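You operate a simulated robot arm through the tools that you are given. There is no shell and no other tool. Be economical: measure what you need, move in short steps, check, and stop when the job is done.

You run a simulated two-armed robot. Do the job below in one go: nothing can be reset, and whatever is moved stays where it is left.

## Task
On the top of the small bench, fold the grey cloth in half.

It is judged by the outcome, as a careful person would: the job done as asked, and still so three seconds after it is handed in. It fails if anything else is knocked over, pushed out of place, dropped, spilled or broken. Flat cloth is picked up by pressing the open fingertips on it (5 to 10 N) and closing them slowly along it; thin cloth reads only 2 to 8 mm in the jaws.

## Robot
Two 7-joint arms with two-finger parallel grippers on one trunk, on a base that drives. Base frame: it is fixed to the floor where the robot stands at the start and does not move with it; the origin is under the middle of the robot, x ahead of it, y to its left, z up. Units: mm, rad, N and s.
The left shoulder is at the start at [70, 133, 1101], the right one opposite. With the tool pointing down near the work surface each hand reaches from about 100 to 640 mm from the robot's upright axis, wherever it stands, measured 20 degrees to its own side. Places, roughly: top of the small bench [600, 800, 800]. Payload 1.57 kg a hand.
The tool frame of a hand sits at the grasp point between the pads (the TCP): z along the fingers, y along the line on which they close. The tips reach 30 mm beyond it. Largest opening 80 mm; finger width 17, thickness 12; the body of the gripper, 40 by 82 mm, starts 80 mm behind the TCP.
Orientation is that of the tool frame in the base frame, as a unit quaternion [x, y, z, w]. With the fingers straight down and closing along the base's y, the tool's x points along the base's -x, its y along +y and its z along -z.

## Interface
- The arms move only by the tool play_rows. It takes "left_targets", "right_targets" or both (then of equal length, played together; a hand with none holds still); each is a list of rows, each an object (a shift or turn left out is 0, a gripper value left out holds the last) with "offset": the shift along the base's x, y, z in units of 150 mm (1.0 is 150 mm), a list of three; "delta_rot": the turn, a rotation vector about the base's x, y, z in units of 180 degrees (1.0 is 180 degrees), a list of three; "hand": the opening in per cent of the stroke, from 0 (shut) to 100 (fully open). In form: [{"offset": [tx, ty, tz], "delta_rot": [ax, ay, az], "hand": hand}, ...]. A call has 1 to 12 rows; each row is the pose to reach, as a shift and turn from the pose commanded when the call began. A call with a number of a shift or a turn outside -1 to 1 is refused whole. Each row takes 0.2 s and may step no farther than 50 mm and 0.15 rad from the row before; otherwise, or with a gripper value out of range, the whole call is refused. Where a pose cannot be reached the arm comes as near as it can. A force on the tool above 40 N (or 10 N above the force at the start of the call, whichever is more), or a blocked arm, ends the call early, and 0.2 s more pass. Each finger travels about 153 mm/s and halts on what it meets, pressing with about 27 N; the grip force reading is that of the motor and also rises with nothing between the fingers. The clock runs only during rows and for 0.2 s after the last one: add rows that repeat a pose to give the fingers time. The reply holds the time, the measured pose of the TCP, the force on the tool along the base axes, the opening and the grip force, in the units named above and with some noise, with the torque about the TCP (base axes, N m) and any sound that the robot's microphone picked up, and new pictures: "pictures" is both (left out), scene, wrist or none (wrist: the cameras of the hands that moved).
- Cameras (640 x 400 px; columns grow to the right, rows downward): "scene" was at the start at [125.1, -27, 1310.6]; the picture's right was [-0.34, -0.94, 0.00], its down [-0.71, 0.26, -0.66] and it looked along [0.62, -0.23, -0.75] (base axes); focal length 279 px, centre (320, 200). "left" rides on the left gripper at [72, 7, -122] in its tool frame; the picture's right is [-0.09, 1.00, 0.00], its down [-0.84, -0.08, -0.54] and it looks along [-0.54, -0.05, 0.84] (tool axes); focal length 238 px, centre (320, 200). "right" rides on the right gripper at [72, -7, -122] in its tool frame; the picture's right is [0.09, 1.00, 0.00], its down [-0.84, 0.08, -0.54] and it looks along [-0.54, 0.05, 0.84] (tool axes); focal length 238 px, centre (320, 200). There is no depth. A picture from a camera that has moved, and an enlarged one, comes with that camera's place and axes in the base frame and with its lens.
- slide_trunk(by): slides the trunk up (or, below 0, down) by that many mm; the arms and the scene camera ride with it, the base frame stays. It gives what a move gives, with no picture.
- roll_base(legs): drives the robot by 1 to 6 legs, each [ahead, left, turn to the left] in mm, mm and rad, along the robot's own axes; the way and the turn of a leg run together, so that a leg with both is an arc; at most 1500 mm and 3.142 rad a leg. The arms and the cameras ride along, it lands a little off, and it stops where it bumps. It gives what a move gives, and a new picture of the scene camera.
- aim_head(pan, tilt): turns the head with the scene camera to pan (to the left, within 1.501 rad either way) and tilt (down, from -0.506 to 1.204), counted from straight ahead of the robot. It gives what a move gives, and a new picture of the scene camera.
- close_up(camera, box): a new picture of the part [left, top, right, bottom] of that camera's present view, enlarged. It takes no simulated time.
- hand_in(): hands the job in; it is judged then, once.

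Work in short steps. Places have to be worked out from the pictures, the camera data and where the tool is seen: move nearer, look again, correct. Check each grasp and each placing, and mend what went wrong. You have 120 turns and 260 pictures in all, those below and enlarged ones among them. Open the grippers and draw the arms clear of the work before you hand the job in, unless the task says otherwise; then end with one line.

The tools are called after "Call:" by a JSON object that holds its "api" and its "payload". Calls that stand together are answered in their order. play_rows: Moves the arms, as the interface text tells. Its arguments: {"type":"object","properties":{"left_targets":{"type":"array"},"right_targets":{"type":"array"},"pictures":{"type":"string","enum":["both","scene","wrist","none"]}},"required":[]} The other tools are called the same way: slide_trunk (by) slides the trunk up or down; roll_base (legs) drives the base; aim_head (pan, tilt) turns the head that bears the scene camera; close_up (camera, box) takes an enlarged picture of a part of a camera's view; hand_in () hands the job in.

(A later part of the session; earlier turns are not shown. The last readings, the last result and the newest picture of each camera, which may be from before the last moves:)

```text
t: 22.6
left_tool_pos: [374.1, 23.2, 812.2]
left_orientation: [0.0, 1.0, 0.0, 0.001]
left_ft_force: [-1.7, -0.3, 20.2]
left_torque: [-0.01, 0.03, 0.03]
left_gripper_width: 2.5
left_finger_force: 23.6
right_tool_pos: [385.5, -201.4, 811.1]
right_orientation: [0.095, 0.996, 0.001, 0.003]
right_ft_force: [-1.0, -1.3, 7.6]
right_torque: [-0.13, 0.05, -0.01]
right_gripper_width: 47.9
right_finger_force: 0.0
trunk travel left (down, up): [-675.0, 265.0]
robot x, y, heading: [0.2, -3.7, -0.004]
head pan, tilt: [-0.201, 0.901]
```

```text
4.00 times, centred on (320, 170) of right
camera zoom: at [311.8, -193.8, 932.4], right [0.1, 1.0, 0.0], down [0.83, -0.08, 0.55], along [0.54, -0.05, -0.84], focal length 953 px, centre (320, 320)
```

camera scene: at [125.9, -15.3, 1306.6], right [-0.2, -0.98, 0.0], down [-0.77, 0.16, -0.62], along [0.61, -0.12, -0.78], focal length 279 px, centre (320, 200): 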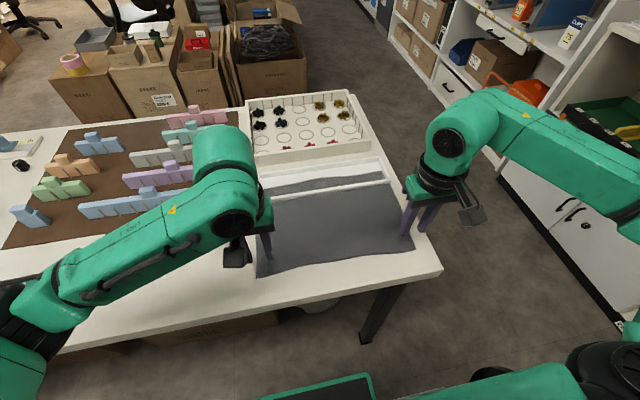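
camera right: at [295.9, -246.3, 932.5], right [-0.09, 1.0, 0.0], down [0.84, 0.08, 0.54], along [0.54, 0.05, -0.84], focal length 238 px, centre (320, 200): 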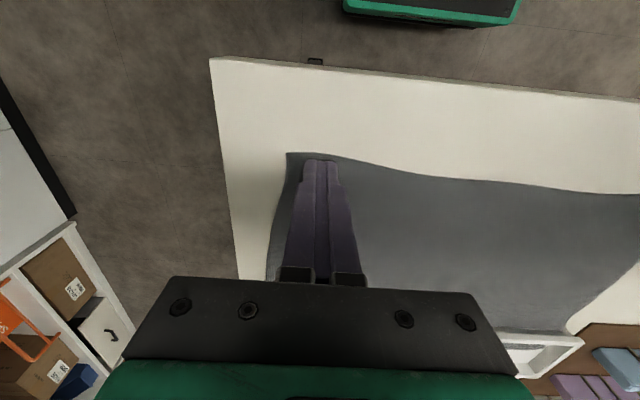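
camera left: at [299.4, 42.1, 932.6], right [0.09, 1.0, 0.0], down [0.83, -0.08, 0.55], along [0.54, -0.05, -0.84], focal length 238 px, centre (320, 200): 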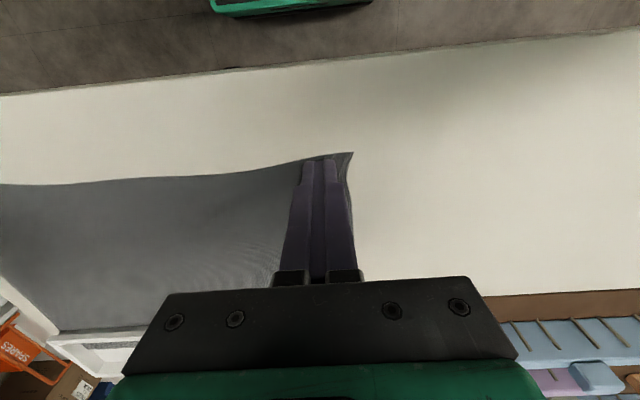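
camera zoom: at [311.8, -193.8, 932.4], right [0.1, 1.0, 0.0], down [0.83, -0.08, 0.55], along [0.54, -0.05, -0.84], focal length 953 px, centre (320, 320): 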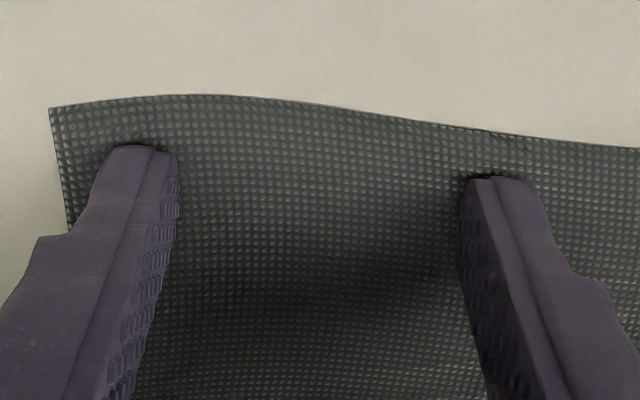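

Well placed now. I press slightly more and close slowly.

Call:
{"api": "play_rows", "payload": {"right_targets": [{"offset": [0, 0, -0.004], "hand": 58}, {"offset": [0, 0, -0.004], "hand": 53}, {"offset": [0, 0, -0.004], "hand": 48}, {"offset": [0, 0, -0.004], "hand": 43}, {"offset": [0, 0, -0.004], "hand": 38}, {"offset": [0, 0, -0.004], "hand": 33}, {"offset": [0, 0, -0.004], "hand": 28}, {"offset": [0, 0, -0.004], "hand": 24}, {"offset": [0, 0, -0.004], "hand": 20}, {"offset": [0, 0, -0.004], "hand": 16}], "pictures": "none"}}

Call:
{"api": "close_up", "payload": {"camera": "right", "box": [240, 120, 400, 220]}}

```text
t: 24.8
left_tool_pos: [372.3, 22.9, 811.8]
left_orientation: [0.001, 1.0, -0.002, 0.002]
left_ft_force: [2.1, -14.4, 6.2]
left_torque: [-0.49, -0.05, -0.11]
left_gripper_width: 2.5
left_finger_force: 23.9
right_tool_pos: [385.0, -199.2, 812.8]
right_orientation: [0.094, 0.996, 0.0, 0.003]
right_ft_force: [0.5, 13.0, 32.8]
right_torque: [0.34, 0.02, 0.16]
right_gripper_width: 10.2
right_finger_force: 12.8
trunk travel left (down, up): [-675.0, 265.0]
robot x, y, heading: [2.8, 2.4, 0.004]
head pan, tilt: [-0.201, 0.901]
```

```text
4.00 times, centred on (320, 170) of right
camera zoom: at [311.1, -192.2, 932.2], right [0.1, 1.0, 0.0], down [0.83, -0.08, 0.55], along [0.54, -0.05, -0.84], focal length 953 px, centre (320, 320)
```

zoom: 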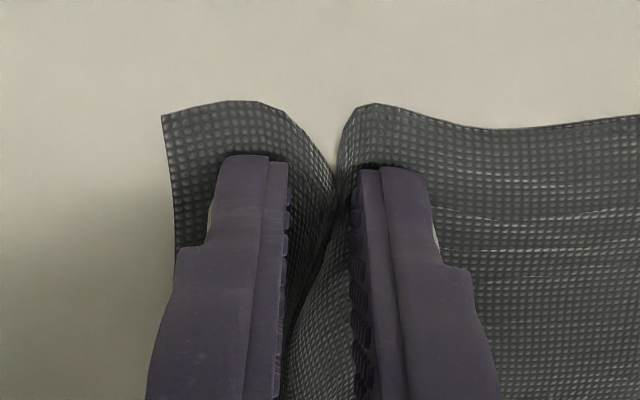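

A ridge has formed. I finish closing while easing the press.

Call:
{"api": "play_rows", "payload": {"right_targets": [{"offset": [0, 0, 0.0], "hand": 12}, {"offset": [0, 0, 0.0], "hand": 8}, {"offset": [0, 0, 0.004], "hand": 4}, {"offset": [0, 0, 0.004], "hand": 0}, {"offset": [0, 0, 0.004], "hand": 0}, {"offset": [0, 0, 0.004], "hand": 0}], "pictures": "scene"}}

Call:
{"api": "close_up", "payload": {"camera": "right", "box": [240, 120, 400, 220]}}

```text
t: 26.2
left_tool_pos: [373.1, 22.9, 812.5]
left_orientation: [0.001, 1.0, -0.003, 0.003]
left_ft_force: [0.5, -22.3, 4.7]
left_torque: [-0.67, -0.03, -0.2]
left_gripper_width: 2.7
left_finger_force: 24.6
right_tool_pos: [383.6, -198.8, 811.5]
right_orientation: [0.094, 0.996, 0.002, 0.001]
right_ft_force: [1.1, 21.4, 30.7]
right_torque: [0.6, -0.04, 0.15]
right_gripper_width: 2.6
right_finger_force: 23.6
trunk travel left (down, up): [-675.0, 265.0]
robot x, y, heading: [-0.2, -1.8, 0.005]
head pan, tilt: [-0.201, 0.901]
camera scene: at [120.7, -13.5, 1307.2], right [-0.2, -0.98, 0.0], down [-0.77, 0.16, -0.62], along [0.61, -0.12, -0.78], focal length 279 px, centre (320, 200)
```

scene: 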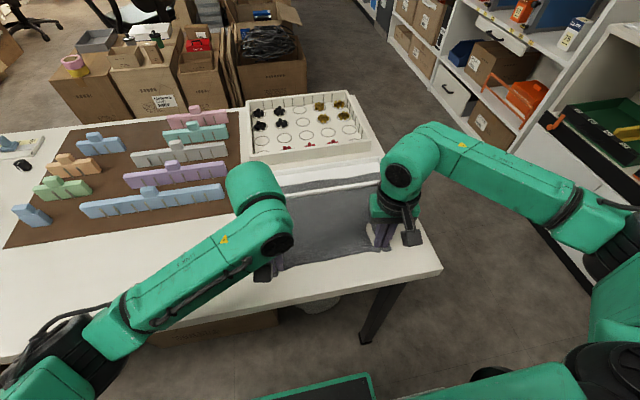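

```text
4.00 times, centred on (320, 170) of right
camera zoom: at [311.3, -192.0, 932.3], right [0.1, 1.0, 0.0], down [0.83, -0.08, 0.54], along [0.54, -0.05, -0.84], focal length 953 px, centre (320, 320)
```

zoom: 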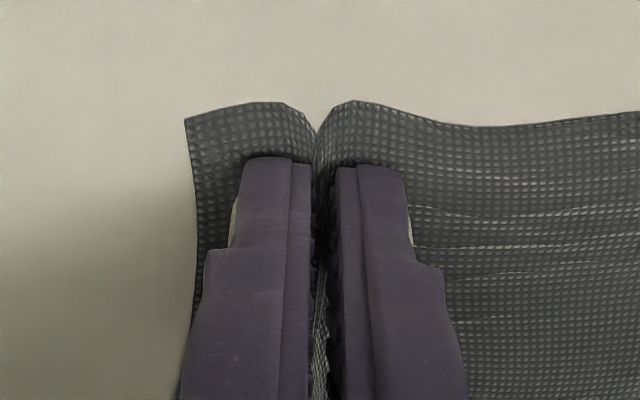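

Both hold 2.6 mm, with 22 N tension between them; I relax that and lift both ~30 mm.

Call:
{"api": "play_rows", "payload": {"left_targets": [{"offset": [0, -0.04, 0.03]}, {"offset": [0, -0.05, 0.08]}, {"offset": [0, -0.05, 0.14]}, {"offset": [0, -0.05, 0.2]}], "right_targets": [{"offset": [-0.02, 0.04, 0.03]}, {"offset": [-0.04, 0.05, 0.08]}, {"offset": [-0.06, 0.05, 0.14]}, {"offset": [-0.08, 0.05, 0.2]}], "pictures": "both"}}

```text
t: 27.2
left_tool_pos: [377.5, 15.4, 838.2]
left_orientation: [0.0, 1.0, 0.002, -0.002]
left_ft_force: [0.6, -0.3, -0.3]
left_torque: [-0.04, -0.03, 0.02]
left_gripper_width: 2.5
left_finger_force: 24.0
right_tool_pos: [377.4, -195.3, 837.6]
right_orientation: [0.094, 0.996, 0.0, -0.001]
right_ft_force: [13.3, -3.1, -1.8]
right_torque: [-0.1, -0.35, -0.04]
right_gripper_width: 2.8
right_finger_force: 23.9
trunk travel left (down, up): [-675.0, 265.0]
robot x, y, heading: [1.8, 2.6, -0.005]
head pan, tilt: [-0.201, 0.901]
camera scene: at [129.0, -16.8, 1306.1], right [-0.2, -0.98, 0.0], down [-0.77, 0.16, -0.62], along [0.61, -0.12, -0.79], focal length 279 px, centre (320, 200)
camera right: at [305.4, -188.1, 959.3], right [0.1, 1.0, 0.0], down [0.84, -0.08, 0.54], along [0.54, -0.05, -0.84], focal length 238 px, centre (320, 200)
camera left: at [305.9, 19.8, 959.7], right [0.09, 1.0, 0.0], down [0.84, -0.08, 0.54], along [0.54, -0.05, -0.84], focal length 238 px, centre (320, 200)
```

scene: 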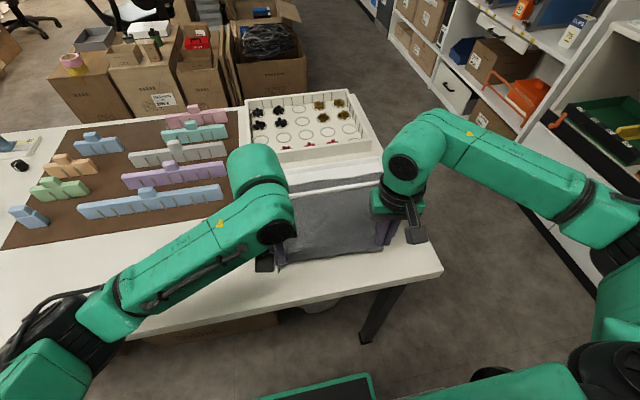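
right: 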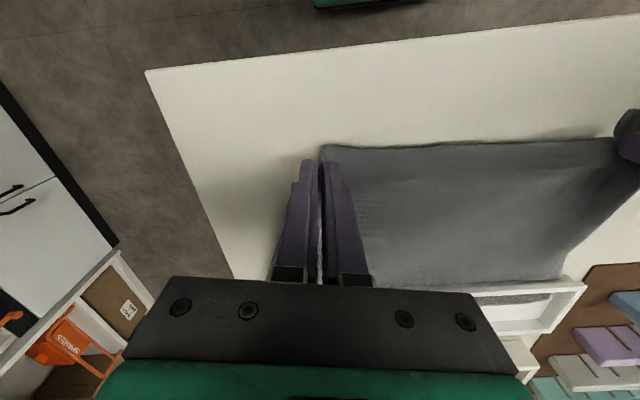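
left: 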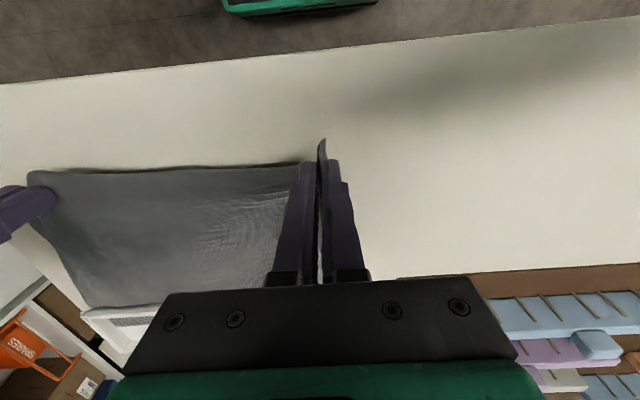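

The right hand already feels 13 N from the tray's side. I check whether the tray has stayed put.

Call:
{"api": "close_up", "payload": {"camera": "scene", "box": [180, 100, 420, 320]}}

Call:
{"api": "close_up", "payload": {"camera": "right", "box": [460, 240, 620, 340]}}

Call:
{"api": "close_up", "payload": {"camera": "left", "box": [40, 270, 200, 370]}}

```text
1.82 times, centred on (300, 210) of scene
camera zoom: at [129.0, -16.8, 1306.1], right [-0.2, -0.98, 0.0], down [-0.77, 0.16, -0.62], along [0.61, -0.12, -0.79], focal length 506 px, centre (356, 182)
```

zoom: 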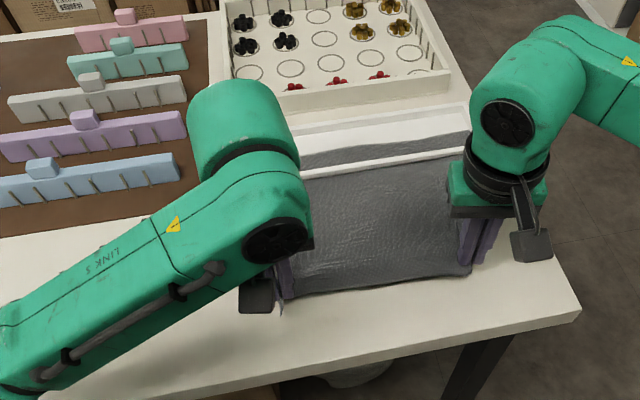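

```text
4.00 times, centred on (540, 290) of right
camera zoom: at [305.4, -188.1, 959.3], right [0.1, 1.0, 0.0], down [0.84, -0.08, 0.54], along [0.54, -0.05, -0.84], focal length 953 px, centre (-560, -160)
```

zoom: 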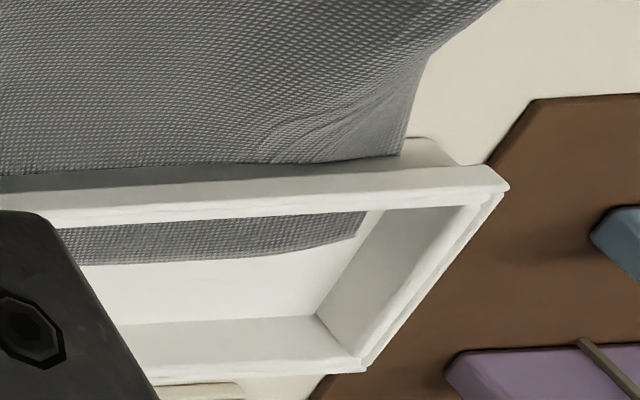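

```text
4.00 times, centred on (120, 320) of left
camera zoom: at [305.9, 19.8, 959.7], right [0.09, 1.0, 0.0], down [0.84, -0.08, 0.54], along [0.54, -0.05, -0.84], focal length 953 px, centre (1120, -280)
```

zoom: 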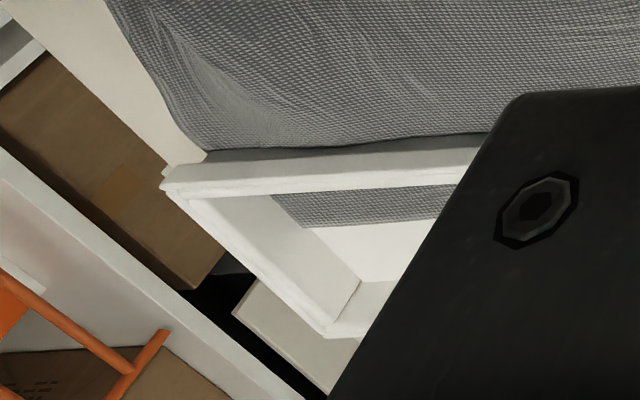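

The tray hasn't moved and the cloth simply enters under its front wall. I test a gentle pull back of ~9 mm with both hands and watch forces and the tray.

Call:
{"api": "play_rows", "payload": {"left_targets": [{"offset": [-0.03, 0, 0]}, {"offset": [-0.06, 0, 0]}, {"offset": [-0.09, 0, 0]}], "right_targets": [{"offset": [-0.01, 0, 0]}, {"offset": [-0.02, 0, 0]}, {"offset": [-0.03, 0, 0]}], "pictures": "none"}}

Call:
{"api": "close_up", "payload": {"camera": "scene", "box": [180, 100, 420, 320]}}

```text
t: 28.0
left_tool_pos: [367.9, 14.2, 838.6]
left_orientation: [0.0, 1.0, 0.001, -0.002]
left_ft_force: [9.8, -1.0, -1.6]
left_torque: [-0.04, -0.27, 0.0]
left_gripper_width: 2.3
left_finger_force: 23.5
right_tool_pos: [376.2, -195.5, 836.0]
right_orientation: [0.095, 0.995, 0.0, -0.002]
right_ft_force: [18.1, -5.4, -2.6]
right_torque: [-0.18, -0.43, -0.04]
right_gripper_width: 2.6
right_finger_force: 23.6
trunk travel left (down, up): [-675.0, 265.0]
robot x, y, heading: [-3.0, -0.7, -0.005]
head pan, tilt: [-0.201, 0.901]
```

```text
1.82 times, centred on (300, 210) of scene
camera zoom: at [133.4, -17.0, 1305.7], right [-0.2, -0.98, 0.0], down [-0.77, 0.16, -0.62], along [0.6, -0.12, -0.79], focal length 506 px, centre (356, 182)
```

zoom: 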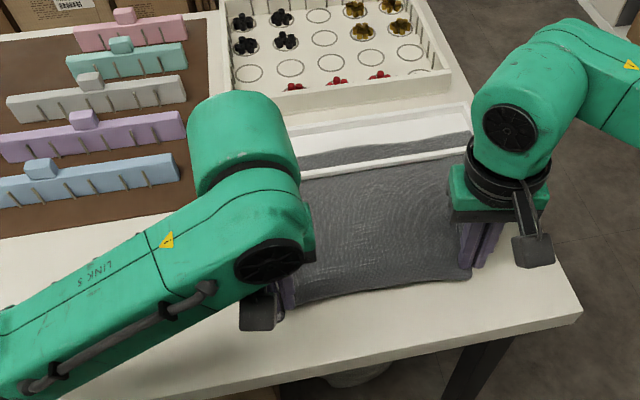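

Call:
{"api": "close_up", "payload": {"camera": "scene", "box": [280, 135, 370, 195]}}

Call:
{"api": "close_up", "payload": {"camera": "right", "box": [460, 240, 620, 340]}}

Call:
{"api": "close_up", "payload": {"camera": "left", "box": [40, 270, 200, 370]}}

```text
6.67 times, centred on (325, 165) of scene
camera zoom: at [133.4, -17.0, 1305.7], right [-0.2, -0.98, 0.0], down [-0.77, 0.16, -0.62], along [0.6, -0.12, -0.79], focal length 1857 px, centre (287, 433)
```

zoom: 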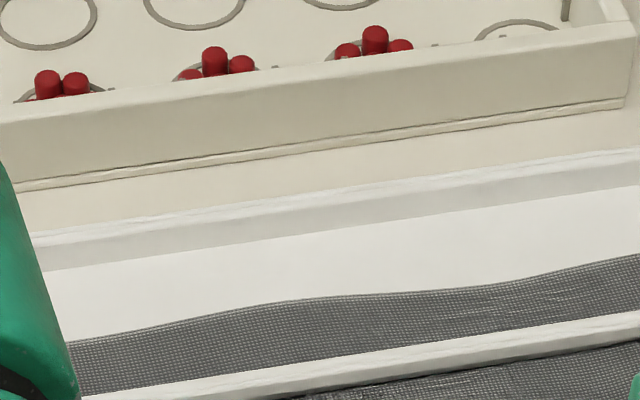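

```text
4.00 times, centred on (540, 290) of right
camera zoom: at [304.0, -187.9, 957.9], right [0.1, 1.0, 0.0], down [0.84, -0.08, 0.54], along [0.54, -0.05, -0.84], focal length 953 px, centre (-560, -160)
```

zoom: 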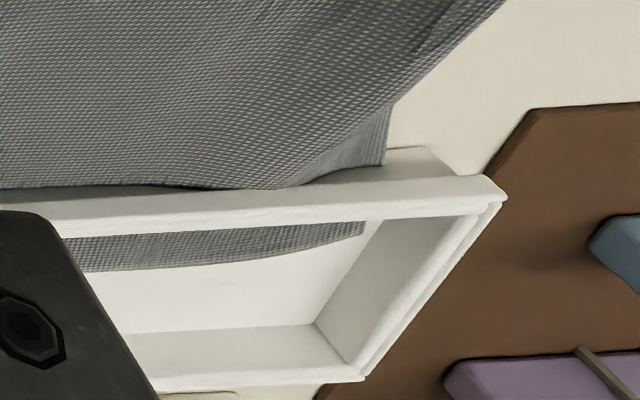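

```text
4.00 times, centred on (120, 320) of left
camera zoom: at [295.8, 19.7, 959.8], right [0.09, 1.0, 0.0], down [0.84, -0.08, 0.54], along [0.54, -0.05, -0.84], focal length 953 px, centre (1120, -280)
```

zoom: 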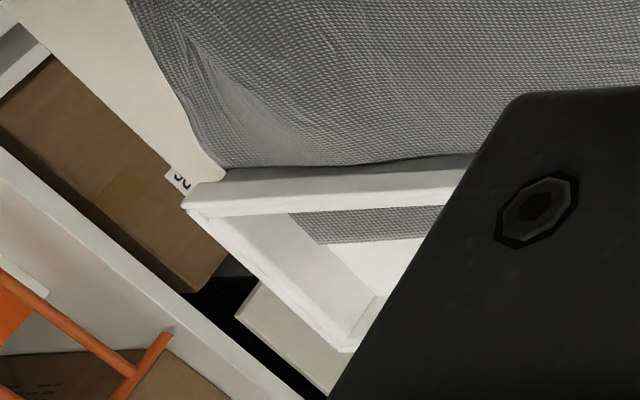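

28 N total and neither tray nor cloth moved: the cloth is caught by the wall, lying inside the tray and passing its front wall, so pulling is wrong. Instead I'll lift the cloth straight up above the wall to draw the far strip up and out; hands go forward and up along an arc without straining it.

Call:
{"api": "play_rows", "payload": {"left_targets": [{"offset": [0.133, 0, 0.2]}, {"offset": [0.3, 0, 0.4]}, {"offset": [0.5, 0, 0.567]}, {"offset": [0.7, 0, 0.7]}, {"offset": [0.93, 0, 0.8]}], "right_targets": [{"offset": [0.1, 0, 0.2]}, {"offset": [0.25, 0, 0.4]}, {"offset": [0.45, 0, 0.567]}, {"offset": [0.65, 0, 0.7]}, {"offset": [0.88, 0, 0.8]}], "pictures": "both"}}

```text
t: 29.2
left_tool_pos: [502.8, 14.0, 958.6]
left_orientation: [0.0, 1.0, 0.0, -0.001]
left_ft_force: [1.0, 0.6, -1.7]
left_torque: [-0.02, 0.08, 0.03]
left_gripper_width: 2.4
left_finger_force: 24.5
right_tool_pos: [504.5, -193.8, 958.7]
right_orientation: [0.094, 0.996, 0.0, -0.002]
right_ft_force: [0.5, -1.9, -2.8]
right_torque: [0.01, 0.09, -0.01]
right_gripper_width: 2.7
right_finger_force: 24.1
trunk travel left (down, up): [-675.0, 265.0]
robot x, y, heading: [-1.3, -0.5, 0.003]
head pan, tilt: [-0.201, 0.901]
camera scene: at [128.3, -15.9, 1306.2], right [-0.2, -0.98, 0.0], down [-0.77, 0.16, -0.62], along [0.61, -0.12, -0.79], focal length 279 px, centre (320, 200)
camera right: at [432.1, -186.3, 1080.7], right [0.1, 1.0, 0.0], down [0.84, -0.08, 0.54], along [0.54, -0.05, -0.84], focal length 238 px, centre (320, 200)
camera left: at [430.6, 20.0, 1079.7], right [0.09, 1.0, 0.0], down [0.84, -0.08, 0.54], along [0.54, -0.05, -0.84], focal length 238 px, centre (320, 200)
```

scene: 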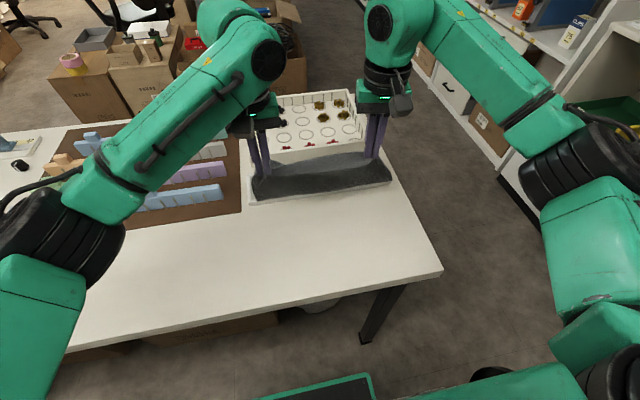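
right: 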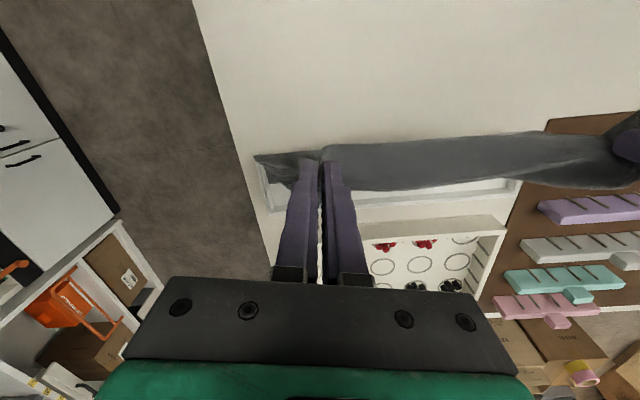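
left: 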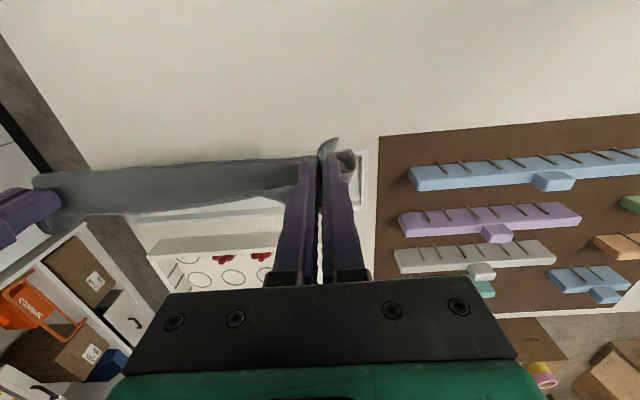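

The cloth rises freely. I move over the tray wall and lift further, in modest steps.

Call:
{"api": "play_rows", "payload": {"left_targets": [{"offset": [0.15, 0, 0.08]}, {"offset": [0.3, 0, 0.18]}, {"offset": [0.36, 0, 0.3]}, {"offset": [0.36, 0, 0.42]}], "right_targets": [{"offset": [0.15, 0, 0.08]}, {"offset": [0.3, 0, 0.18]}, {"offset": [0.36, 0, 0.3]}, {"offset": [0.36, 0, 0.42]}], "pictures": "both"}}

```text
t: 30.2
left_tool_pos: [563.6, 10.8, 1016.0]
left_orientation: [-0.001, 1.0, 0.003, -0.007]
left_ft_force: [-0.6, 0.7, -14.8]
left_torque: [0.08, 0.0, -0.02]
left_gripper_width: 1.9
left_finger_force: 23.6
right_tool_pos: [563.9, -196.4, 1015.5]
right_orientation: [0.096, 0.995, -0.001, -0.006]
right_ft_force: [-2.2, -2.9, -23.9]
right_torque: [-0.18, -0.08, 0.03]
right_gripper_width: 1.8
right_finger_force: 22.7
trunk travel left (down, up): [-675.0, 265.0]
robot x, y, heading: [0.1, 2.4, 0.004]
head pan, tilt: [-0.201, 0.901]
camera scene: at [136.0, -18.6, 1304.5], right [-0.2, -0.98, 0.0], down [-0.77, 0.16, -0.61], along [0.6, -0.12, -0.79], focal length 279 px, centre (320, 200)
camera right: at [493.6, -188.8, 1137.3], right [0.1, 1.0, 0.0], down [0.84, -0.08, 0.53], along [0.53, -0.05, -0.85], focal length 238 px, centre (320, 200)
camera left: at [492.6, 17.4, 1137.9], right [0.09, 1.0, 0.0], down [0.84, -0.08, 0.53], along [0.53, -0.05, -0.85], focal length 238 px, centre (320, 200)
```

scene: 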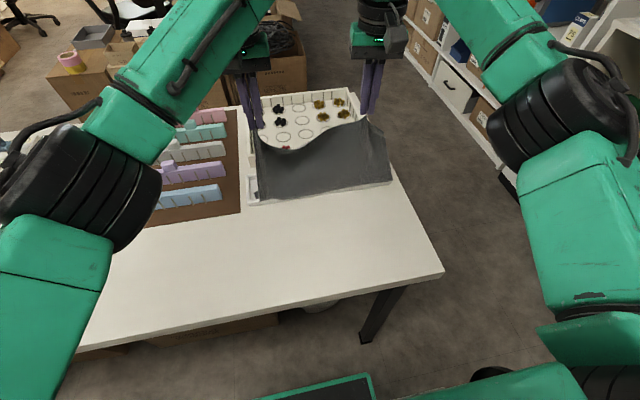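
right: 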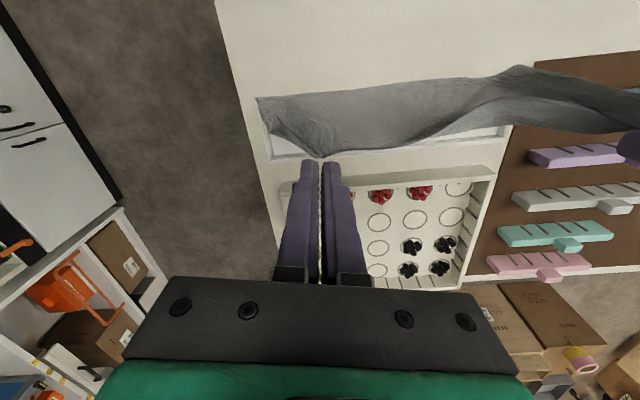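
left: 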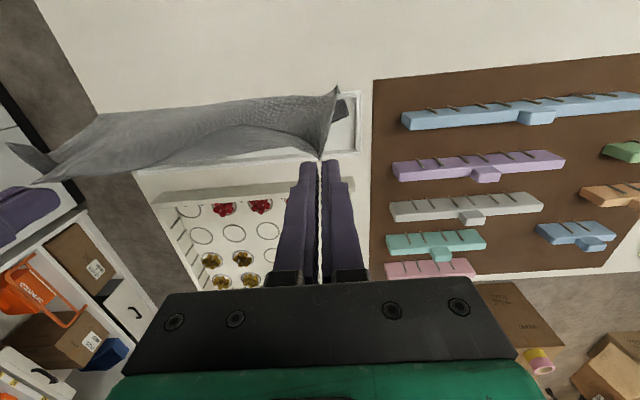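

Upward pull of 39 N in total and still caught under the wall; I back off at once before the grip slips, and look in the tray.

Call:
{"api": "play_rows", "payload": {"left_targets": [{"offset": [0, 0, -0.15]}, {"offset": [-0.1, 0, -0.3]}, {"offset": [-0.3, 0, -0.42]}], "right_targets": [{"offset": [0, 0, -0.15]}, {"offset": [-0.1, 0, -0.3]}, {"offset": [-0.3, 0, -0.42]}], "pictures": "both"}}

Call:
{"api": "close_up", "payload": {"camera": "left", "box": [280, 120, 400, 240]}}

Call:
{"api": "close_up", "payload": {"camera": "right", "box": [230, 120, 390, 220]}}

```text
t: 31.0
left_tool_pos: [507.7, 15.8, 962.1]
left_orientation: [-0.001, 1.0, 0.0, 0.001]
left_ft_force: [-0.6, 0.3, -0.7]
left_torque: [0.02, -0.03, -0.01]
left_gripper_width: 2.0
left_finger_force: 23.4
right_tool_pos: [511.2, -192.3, 961.4]
right_orientation: [0.094, 0.996, 0.001, 0.002]
right_ft_force: [0.6, -0.1, 0.6]
right_torque: [-0.03, -0.05, 0.0]
right_gripper_width: 1.8
right_finger_force: 23.6
trunk travel left (down, up): [-675.0, 265.0]
robot x, y, heading: [-5.1, 3.1, 0.0]
head pan, tilt: [-0.201, 0.901]
camera scene: at [123.1, -15.3, 1307.1], right [-0.2, -0.98, 0.0], down [-0.77, 0.16, -0.62], along [0.61, -0.12, -0.78], focal length 279 px, centre (320, 200)
camera right: at [438.2, -185.4, 1082.3], right [0.1, 1.0, 0.0], down [0.83, -0.08, 0.54], along [0.54, -0.05, -0.84], focal length 238 px, centre (320, 200)
camera left: at [436.1, 20.3, 1084.4], right [0.09, 1.0, 0.0], down [0.84, -0.08, 0.54], along [0.54, -0.05, -0.84], focal length 238 px, centre (320, 200)
```

scene: 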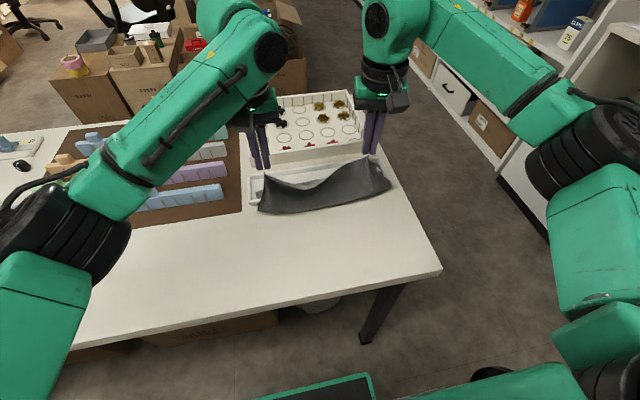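
right: 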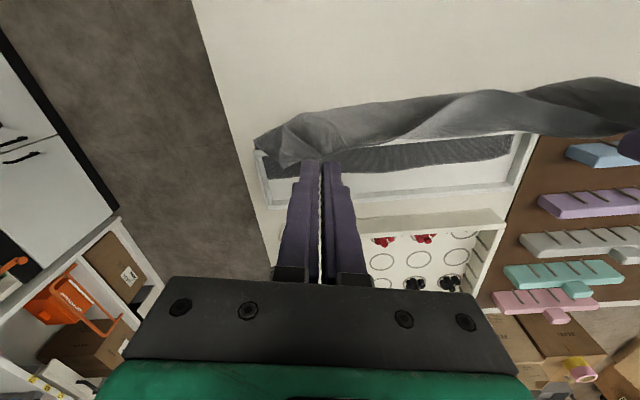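
left: 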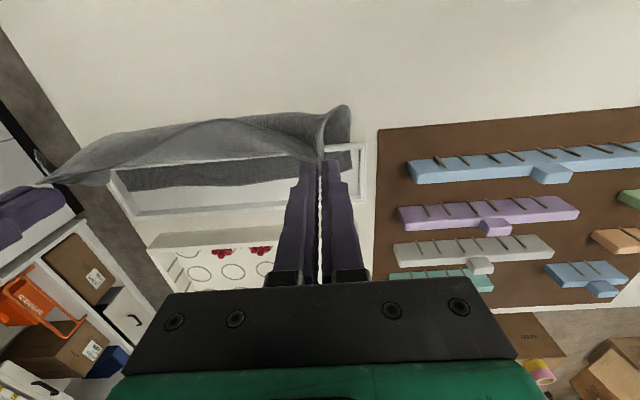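

```text
3.33 times, centred on (340, 180) of left
camera zoom: at [436.1, 20.3, 1084.4], right [0.09, 1.0, 0.0], down [0.84, -0.08, 0.54], along [0.54, -0.05, -0.84], focal length 794 px, centre (253, 267)
```

zoom: 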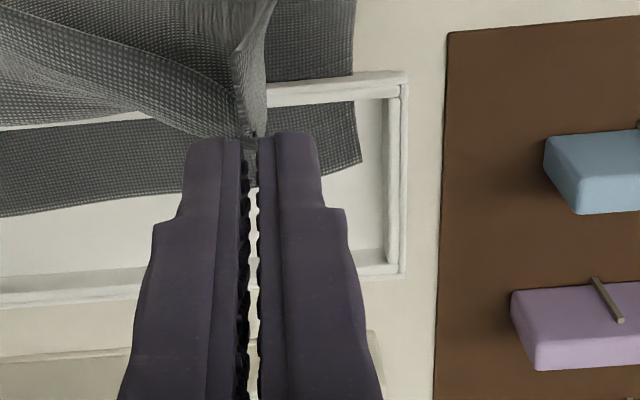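

```text
4.00 times, centred on (310, 170) of right
camera zoom: at [438.2, -185.4, 1082.3], right [0.1, 1.0, 0.0], down [0.83, -0.08, 0.54], along [0.54, -0.05, -0.84], focal length 953 px, centre (360, 320)
```

zoom: 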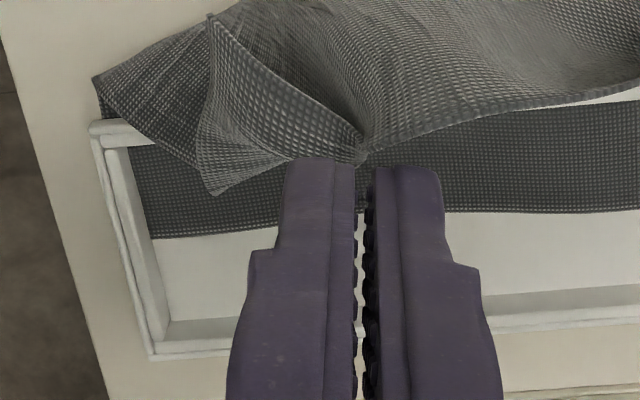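

The tray has not moved and the inner strip still lies flat in it. I lay the cloth back toward its place outside the tray (reverse arc), so I can free the left hand and probe the tray.

Call:
{"api": "play_rows", "payload": {"left_targets": [{"offset": [-0.2, 0, -0.12]}, {"offset": [-0.4, 0, -0.27]}, {"offset": [-0.57, 0, -0.45]}, {"offset": [-0.72, 0, -0.65]}, {"offset": [-0.82, 0.02, -0.85]}, {"offset": [-0.84, 0.04, -0.94]}], "right_targets": [{"offset": [-0.2, 0, -0.12]}, {"offset": [-0.4, 0, -0.27]}, {"offset": [-0.57, 0, -0.45]}, {"offset": [-0.72, 0, -0.65]}, {"offset": [-0.82, -0.02, -0.85]}, {"offset": [-0.84, -0.04, -0.94]}], "pictures": "both"}}

```text
t: 32.4
left_tool_pos: [382.6, 23.3, 821.0]
left_orientation: [0.0, 1.0, -0.001, 0.002]
left_ft_force: [1.1, -0.7, 4.5]
left_torque: [-0.04, -0.05, -0.05]
left_gripper_width: 2.0
left_finger_force: 23.9
right_tool_pos: [384.2, -198.0, 819.1]
right_orientation: [0.094, 0.996, 0.001, 0.002]
right_ft_force: [0.7, -0.4, 5.3]
right_torque: [0.02, -0.07, -0.01]
right_gripper_width: 1.8
right_finger_force: 23.4
trunk travel left (down, up): [-675.0, 265.0]
robot x, y, heading: [-0.7, 1.4, 0.001]
head pan, tilt: [-0.201, 0.901]
camera scene: at [123.4, -15.2, 1307.2], right [-0.2, -0.98, 0.0], down [-0.77, 0.16, -0.62], along [0.61, -0.12, -0.78], focal length 279 px, centre (320, 200)
camera right: at [311.7, -191.0, 939.4], right [0.1, 1.0, 0.0], down [0.83, -0.08, 0.55], along [0.54, -0.05, -0.84], focal length 238 px, centre (320, 200)
camera left: at [310.5, 28.5, 942.3], right [0.09, 1.0, 0.0], down [0.84, -0.08, 0.54], along [0.54, -0.05, -0.84], focal length 238 px, centre (320, 200)
```

scene: 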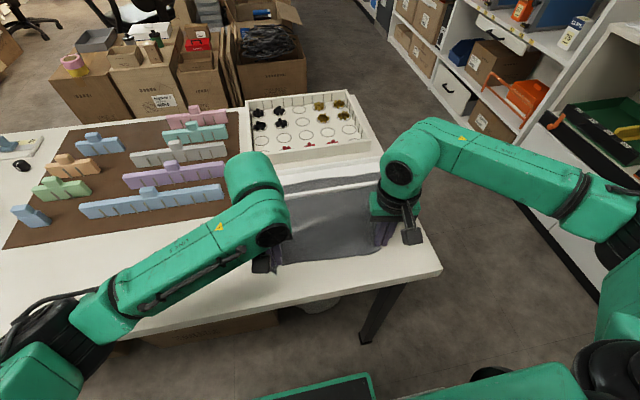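
right: 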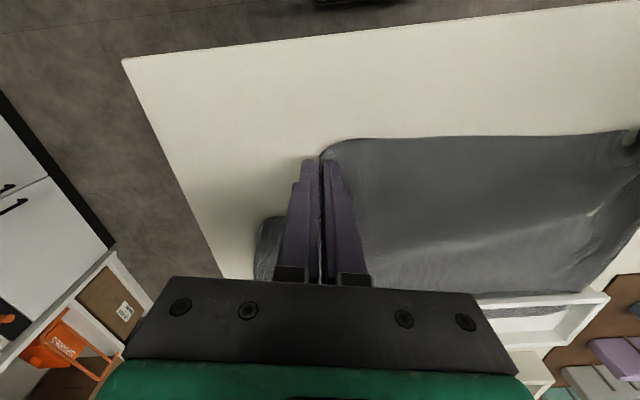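
left: 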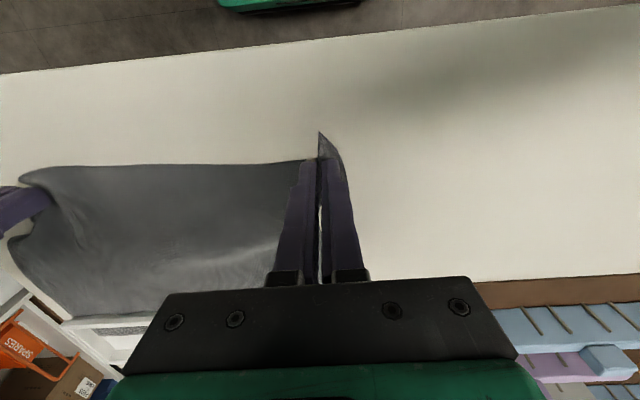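

Now release the left corner, pressing lightly so the gather spreads, then raise the left hand toward the tray's left end to inspect it.

Call:
{"api": "play_rows", "payload": {"left_targets": [{"offset": [0, 0, -0.03], "hand": 0}, {"offset": [0, 0, -0.055], "hand": 5}, {"offset": [0, 0, -0.055], "hand": 20}, {"offset": [0, 0, -0.055], "hand": 35}, {"offset": [0, 0, -0.055], "hand": 50}, {"offset": [0, 0, 0.1], "hand": 50}, {"offset": [0, 0.05, 0.35], "hand": 40}, {"offset": [0.3, 0.15, 0.5], "hand": 34}, {"offset": [0.6, 0.25, 0.5]}, {"offset": [0.9, 0.3, 0.5]}], "pictures": "both"}}

```text
refused: row 8 steps farther than a row can; nothing moved
```

Call:
{"api": "play_rows", "payload": {"left_targets": [{"offset": [0, 0, -0.03], "hand": 0}, {"offset": [0, 0, -0.055], "hand": 5}, {"offset": [0, 0, -0.055], "hand": 20}, {"offset": [0, 0, -0.055], "hand": 35}, {"offset": [0, 0, -0.055], "hand": 50}, {"offset": [0, 0, 0.1], "hand": 50}, {"offset": [0, 0.05, 0.35], "hand": 40}, {"offset": [0.2, 0.1, 0.5], "hand": 34}, {"offset": [0.5, 0.2, 0.5]}, {"offset": [0.8, 0.27, 0.5]}], "pictures": "both"}}

```text
t: 34.6
left_tool_pos: [506.3, 62.0, 891.4]
left_orientation: [0.001, 1.0, 0.0, 0.0]
left_ft_force: [-0.7, 0.3, -0.5]
left_torque: [-0.02, 0.02, 0.02]
left_gripper_width: 27.4
left_finger_force: 0.1
right_tool_pos: [386.1, -198.2, 817.5]
right_orientation: [0.094, 0.996, 0.0, -0.001]
right_ft_force: [-1.3, 0.3, 6.4]
right_torque: [0.04, 0.05, 0.02]
right_gripper_width: 1.7
right_finger_force: 24.1
trunk travel left (down, up): [-675.0, 265.0]
robot x, y, heading: [-1.0, 0.1, 0.001]
head pan, tilt: [-0.201, 0.901]
camera scene: at [125.5, -15.4, 1306.6], right [-0.2, -0.98, 0.0], down [-0.77, 0.16, -0.62], along [0.61, -0.12, -0.78], focal length 279 px, centre (320, 200)
camera left: at [433.4, 67.9, 1013.8], right [0.09, 1.0, 0.0], down [0.84, -0.08, 0.54], along [0.54, -0.05, -0.84], focal length 238 px, centre (320, 200)
```

scene: 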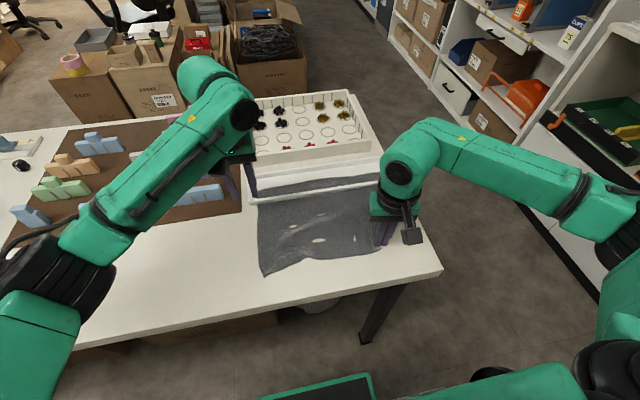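
left: 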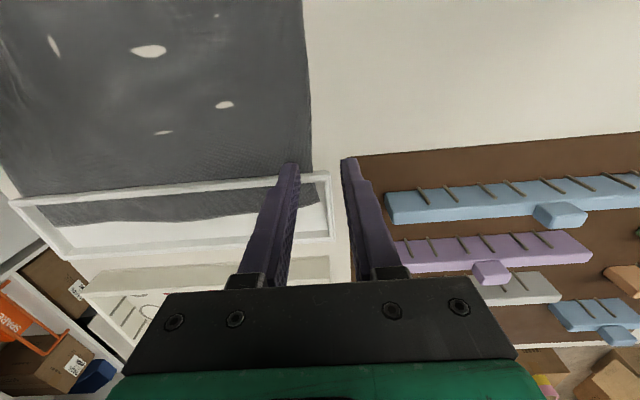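

Call:
{"api": "close_up", "payload": {"camera": "left", "box": [200, 130, 360, 260]}}

Call:
{"api": "close_up", "payload": {"camera": "left", "box": [0, 130, 200, 280]}}

Call:
{"api": "close_up", "payload": {"camera": "scene", "box": [230, 140, 440, 290]}}

```text
3.08 times, centred on (280, 195) of left
camera zoom: at [433.4, 67.9, 1013.8], right [0.09, 1.0, 0.0], down [0.84, -0.08, 0.54], along [0.54, -0.05, -0.84], focal length 733 px, centre (443, 215)
```

zoom: 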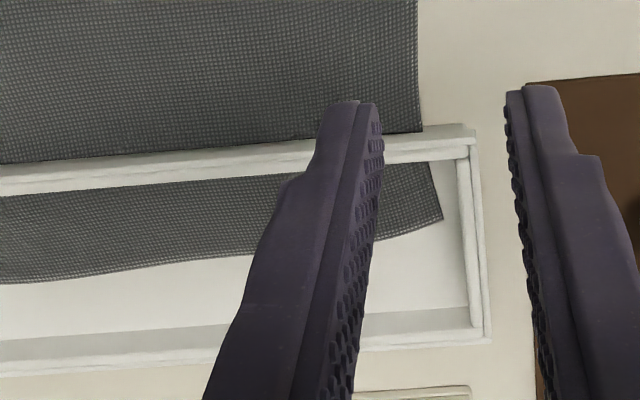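

```text
2.67 times, centred on (100, 205) of left
camera zoom: at [433.4, 67.9, 1013.8], right [0.09, 1.0, 0.0], down [0.84, -0.08, 0.54], along [0.54, -0.05, -0.84], focal length 636 px, centre (907, 187)
```

zoom: 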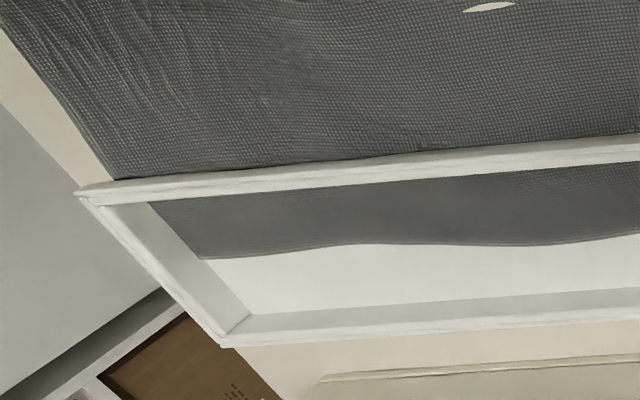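

```text
2.67 times, centred on (335, 215) of scene
camera zoom: at [125.5, -15.4, 1306.6], right [-0.2, -0.98, 0.0], down [-0.77, 0.16, -0.62], along [0.61, -0.12, -0.78], focal length 743 px, centre (280, 160)
```

zoom: 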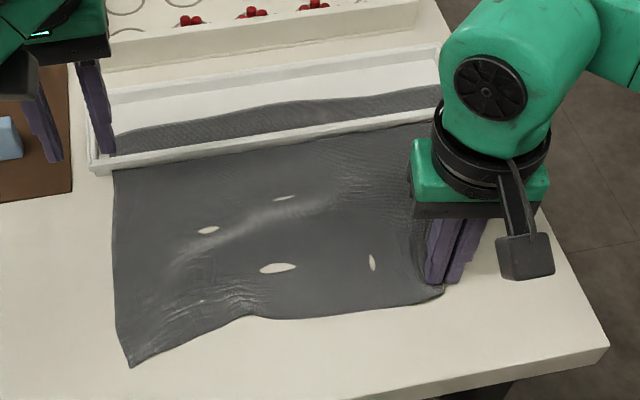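

The tray has its own white floor with the strip lying on it, so the cloth isn't beneath the tray but hooked at the wall. I'll try pinching the strip inside the tray with the left hand and lifting it over the wall: go above [575,−30] first.

Call:
{"api": "play_rows", "payload": {"left_targets": [{"offset": [0.15, -0.2, 0], "hand": 45}, {"offset": [0.3, -0.4, 0]}, {"offset": [0.46, -0.61, 0]}, {"offset": [0.46, -0.61, -0.2]}, {"offset": [0.46, -0.61, -0.4]}], "pictures": "both"}}

Call:
{"api": "close_up", "payload": {"camera": "left", "box": [220, 110, 420, 230]}}

```text
t: 35.8
left_tool_pos: [566.4, -27.8, 847.1]
left_orientation: [0.002, 1.0, 0.0, 0.002]
left_ft_force: [0.4, -0.2, -0.1]
left_torque: [0.02, 0.03, 0.0]
left_gripper_width: 35.8
left_finger_force: 0.1
left hand out of reach, approached as far as the arm can: row 3, 4, 5
right_tool_pos: [385.4, -197.8, 818.2]
right_orientation: [0.094, 0.996, 0.0, -0.001]
right_ft_force: [0.7, 0.3, 4.4]
right_torque: [0.07, 0.01, -0.03]
right_gripper_width: 1.7
right_finger_force: 23.6
trunk travel left (down, up): [-675.0, 265.0]
robot x, y, heading: [-1.7, -0.7, 0.001]
head pan, tilt: [-0.201, 0.901]
camera scene: at [124.9, -15.7, 1306.7], right [-0.2, -0.98, 0.0], down [-0.77, 0.16, -0.62], along [0.61, -0.12, -0.78], focal length 279 px, centre (320, 200)
camera left: at [494.4, -21.7, 968.6], right [0.1, 1.0, 0.0], down [0.84, -0.08, 0.54], along [0.54, -0.05, -0.84], focal length 238 px, centre (320, 200)
```

scene: 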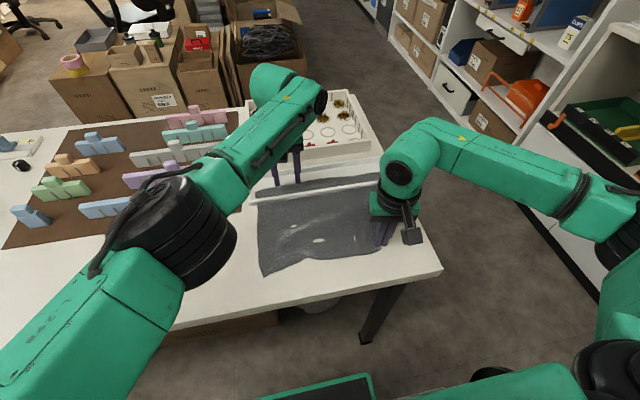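
left: 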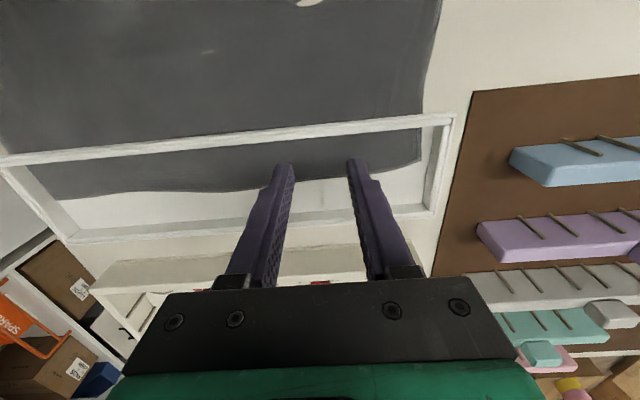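

```text
3.20 times, centred on (320, 170) of left
camera zoom: at [494.4, -21.7, 968.6], right [0.1, 1.0, 0.0], down [0.84, -0.08, 0.54], along [0.54, -0.05, -0.84], focal length 763 px, centre (320, 296)
```

zoom: 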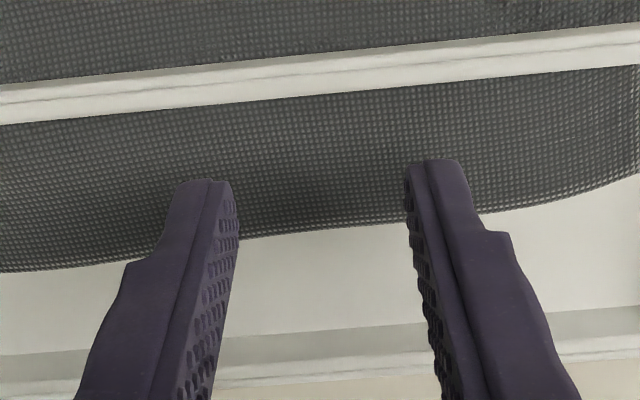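

x 575 is out of reach for the left hand, so I'll release the right corner, raise both hands, then drive a bit closer.

Call:
{"api": "play_rows", "payload": {"left_targets": [{"offset": [0, 0, 0.1]}, {"offset": [0, 0, 0.3]}, {"offset": [0, 0, 0.4]}, {"offset": [0, 0, 0.4]}, {"offset": [0, 0, 0.4]}, {"offset": [0, 0, 0.4]}, {"offset": [0, 0, 0.4]}], "right_targets": [{"offset": [0, 0, -0.025], "hand": 5}, {"offset": [0, 0, -0.025], "hand": 20}, {"offset": [0, 0, -0.025], "hand": 35}, {"offset": [0, 0, -0.025], "hand": 50}, {"offset": [0, 0, 0.1], "hand": 50}, {"offset": [0, -0.05, 0.35], "hand": 45}, {"offset": [0, -0.2, 0.6], "hand": 45}], "pictures": "scene"}}

Call:
{"api": "roll_base", "payload": {"legs": [[60, 0, 0]]}}

```text
t: 37.4
left_tool_pos: [564.1, -28.6, 907.2]
left_orientation: [0.0, 1.0, 0.0, 0.0]
left_ft_force: [0.8, 0.3, 0.4]
left_torque: [-0.02, -0.01, 0.0]
left_gripper_width: 36.1
left_finger_force: 0.1
right_tool_pos: [386.2, -228.3, 908.3]
right_orientation: [0.094, 0.996, 0.0, 0.0]
right_ft_force: [0.5, 0.0, -0.3]
right_torque: [0.05, -0.02, -0.03]
right_gripper_width: 35.8
right_finger_force: 0.1
trunk travel left (down, up): [-675.0, 265.0]
robot x, y, heading: [-1.7, -1.7, 0.003]
head pan, tilt: [-0.201, 0.901]
camera scene: at [124.6, -16.1, 1306.7], right [-0.2, -0.98, 0.0], down [-0.77, 0.16, -0.62], along [0.61, -0.12, -0.78], focal length 279 px, centre (320, 200)
```

scene: 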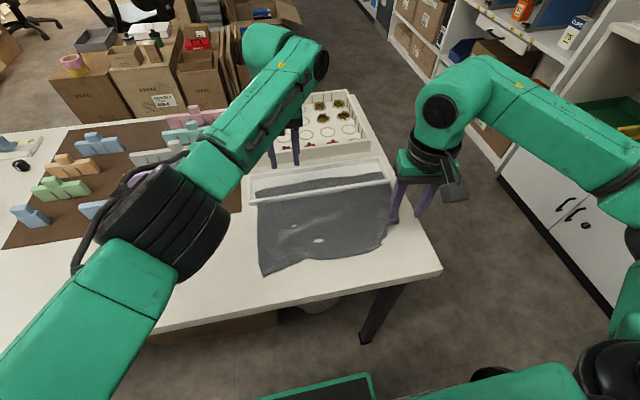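

```text
t: 38.3
left_tool_pos: [622.4, -28.6, 905.9]
left_orientation: [0.0, 1.0, 0.001, 0.001]
left_ft_force: [-0.7, 0.0, -0.6]
left_torque: [0.02, -0.02, -0.01]
left_gripper_width: 36.1
left_finger_force: 0.0
right_tool_pos: [444.1, -228.9, 909.3]
right_orientation: [0.094, 0.996, -0.001, 0.002]
right_ft_force: [0.0, -0.1, -0.1]
right_torque: [0.01, -0.02, -0.03]
right_gripper_width: 36.2
right_finger_force: 0.1
trunk travel left (down, up): [-675.0, 265.0]
robot x, y, heading: [62.1, 0.7, -0.003]
head pan, tilt: [-0.201, 0.901]
camera scene: at [183.3, -15.3, 1306.8], right [-0.2, -0.98, 0.0], down [-0.77, 0.16, -0.62], along [0.61, -0.12, -0.78], focal length 279 px, centre (320, 200)
```

scene: 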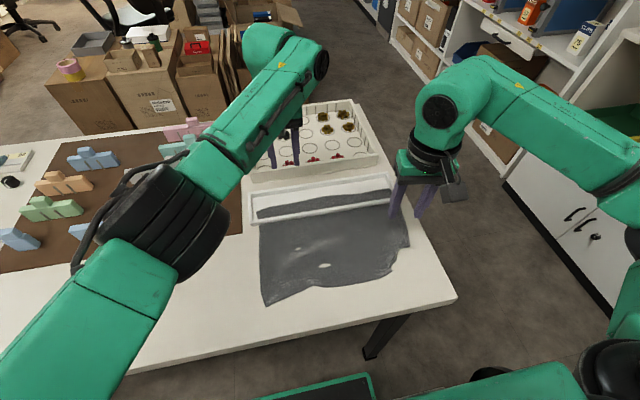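

The left hand is now at [622,−29]. The strip runs x≈552–591 inside the tray; I move to x≈578 and come down to just above it.

Call:
{"api": "play_rows", "payload": {"left_targets": [{"offset": [-0.15, 0.03, -0.1], "hand": 55}, {"offset": [-0.3, 0.06, -0.3]}, {"offset": [-0.3, 0.06, -0.5]}, {"offset": [-0.3, 0.06, -0.56]}], "pictures": "none"}}

Call:
{"api": "close_up", "payload": {"camera": "left", "box": [220, 110, 420, 230]}}

```text
t: 39.3
left_tool_pos: [577.9, -19.8, 822.0]
left_orientation: [0.0, 1.0, 0.001, 0.001]
left_ft_force: [-0.5, 0.1, 0.2]
left_torque: [-0.02, -0.02, -0.01]
left_gripper_width: 44.0
left_finger_force: 0.0
right_tool_pos: [446.2, -228.0, 908.7]
right_orientation: [0.093, 0.996, 0.0, -0.001]
right_ft_force: [-0.2, 0.6, 0.1]
right_torque: [-0.01, 0.01, -0.01]
right_gripper_width: 35.9
right_finger_force: 0.1
trunk travel left (down, up): [-675.0, 265.0]
robot x, y, heading: [56.6, -1.5, -0.002]
head pan, tilt: [-0.201, 0.901]
```

```text
3.20 times, centred on (320, 170) of left
camera zoom: at [505.9, -13.9, 943.3], right [0.09, 1.0, 0.0], down [0.84, -0.08, 0.54], along [0.54, -0.05, -0.84], focal length 763 px, centre (320, 296)
```

zoom: 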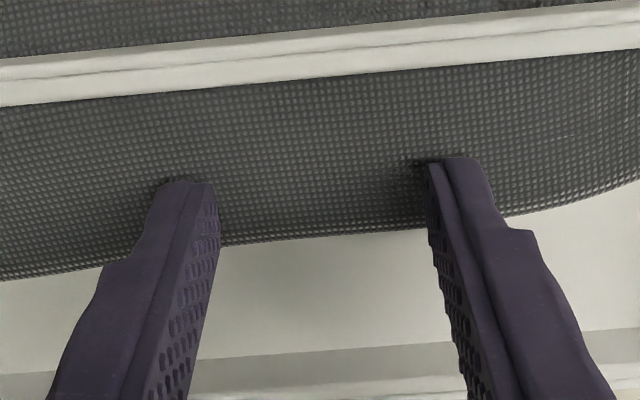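

Good; lower to contact.

Call:
{"api": "play_rows", "payload": {"left_targets": [{"offset": [0, 0, -0.015]}, {"offset": [0, 0, -0.03]}, {"offset": [0, 0, -0.045]}], "pictures": "none"}}

```text
t: 40.1
left_tool_pos: [578.9, -20.4, 815.6]
left_orientation: [0.0, 1.0, 0.0, 0.001]
left_ft_force: [0.4, 1.1, 3.3]
left_torque: [0.05, -0.05, -0.02]
left_gripper_width: 44.1
left_finger_force: 0.1
right_tool_pos: [444.2, -228.3, 906.9]
right_orientation: [0.094, 0.996, 0.0, -0.001]
right_ft_force: [0.6, -0.6, 0.2]
right_torque: [-0.01, 0.02, 0.01]
right_gripper_width: 36.4
right_finger_force: 0.1
trunk travel left (down, up): [-675.0, 265.0]
robot x, y, heading: [57.8, 1.5, 0.001]
head pan, tilt: [-0.201, 0.901]
```

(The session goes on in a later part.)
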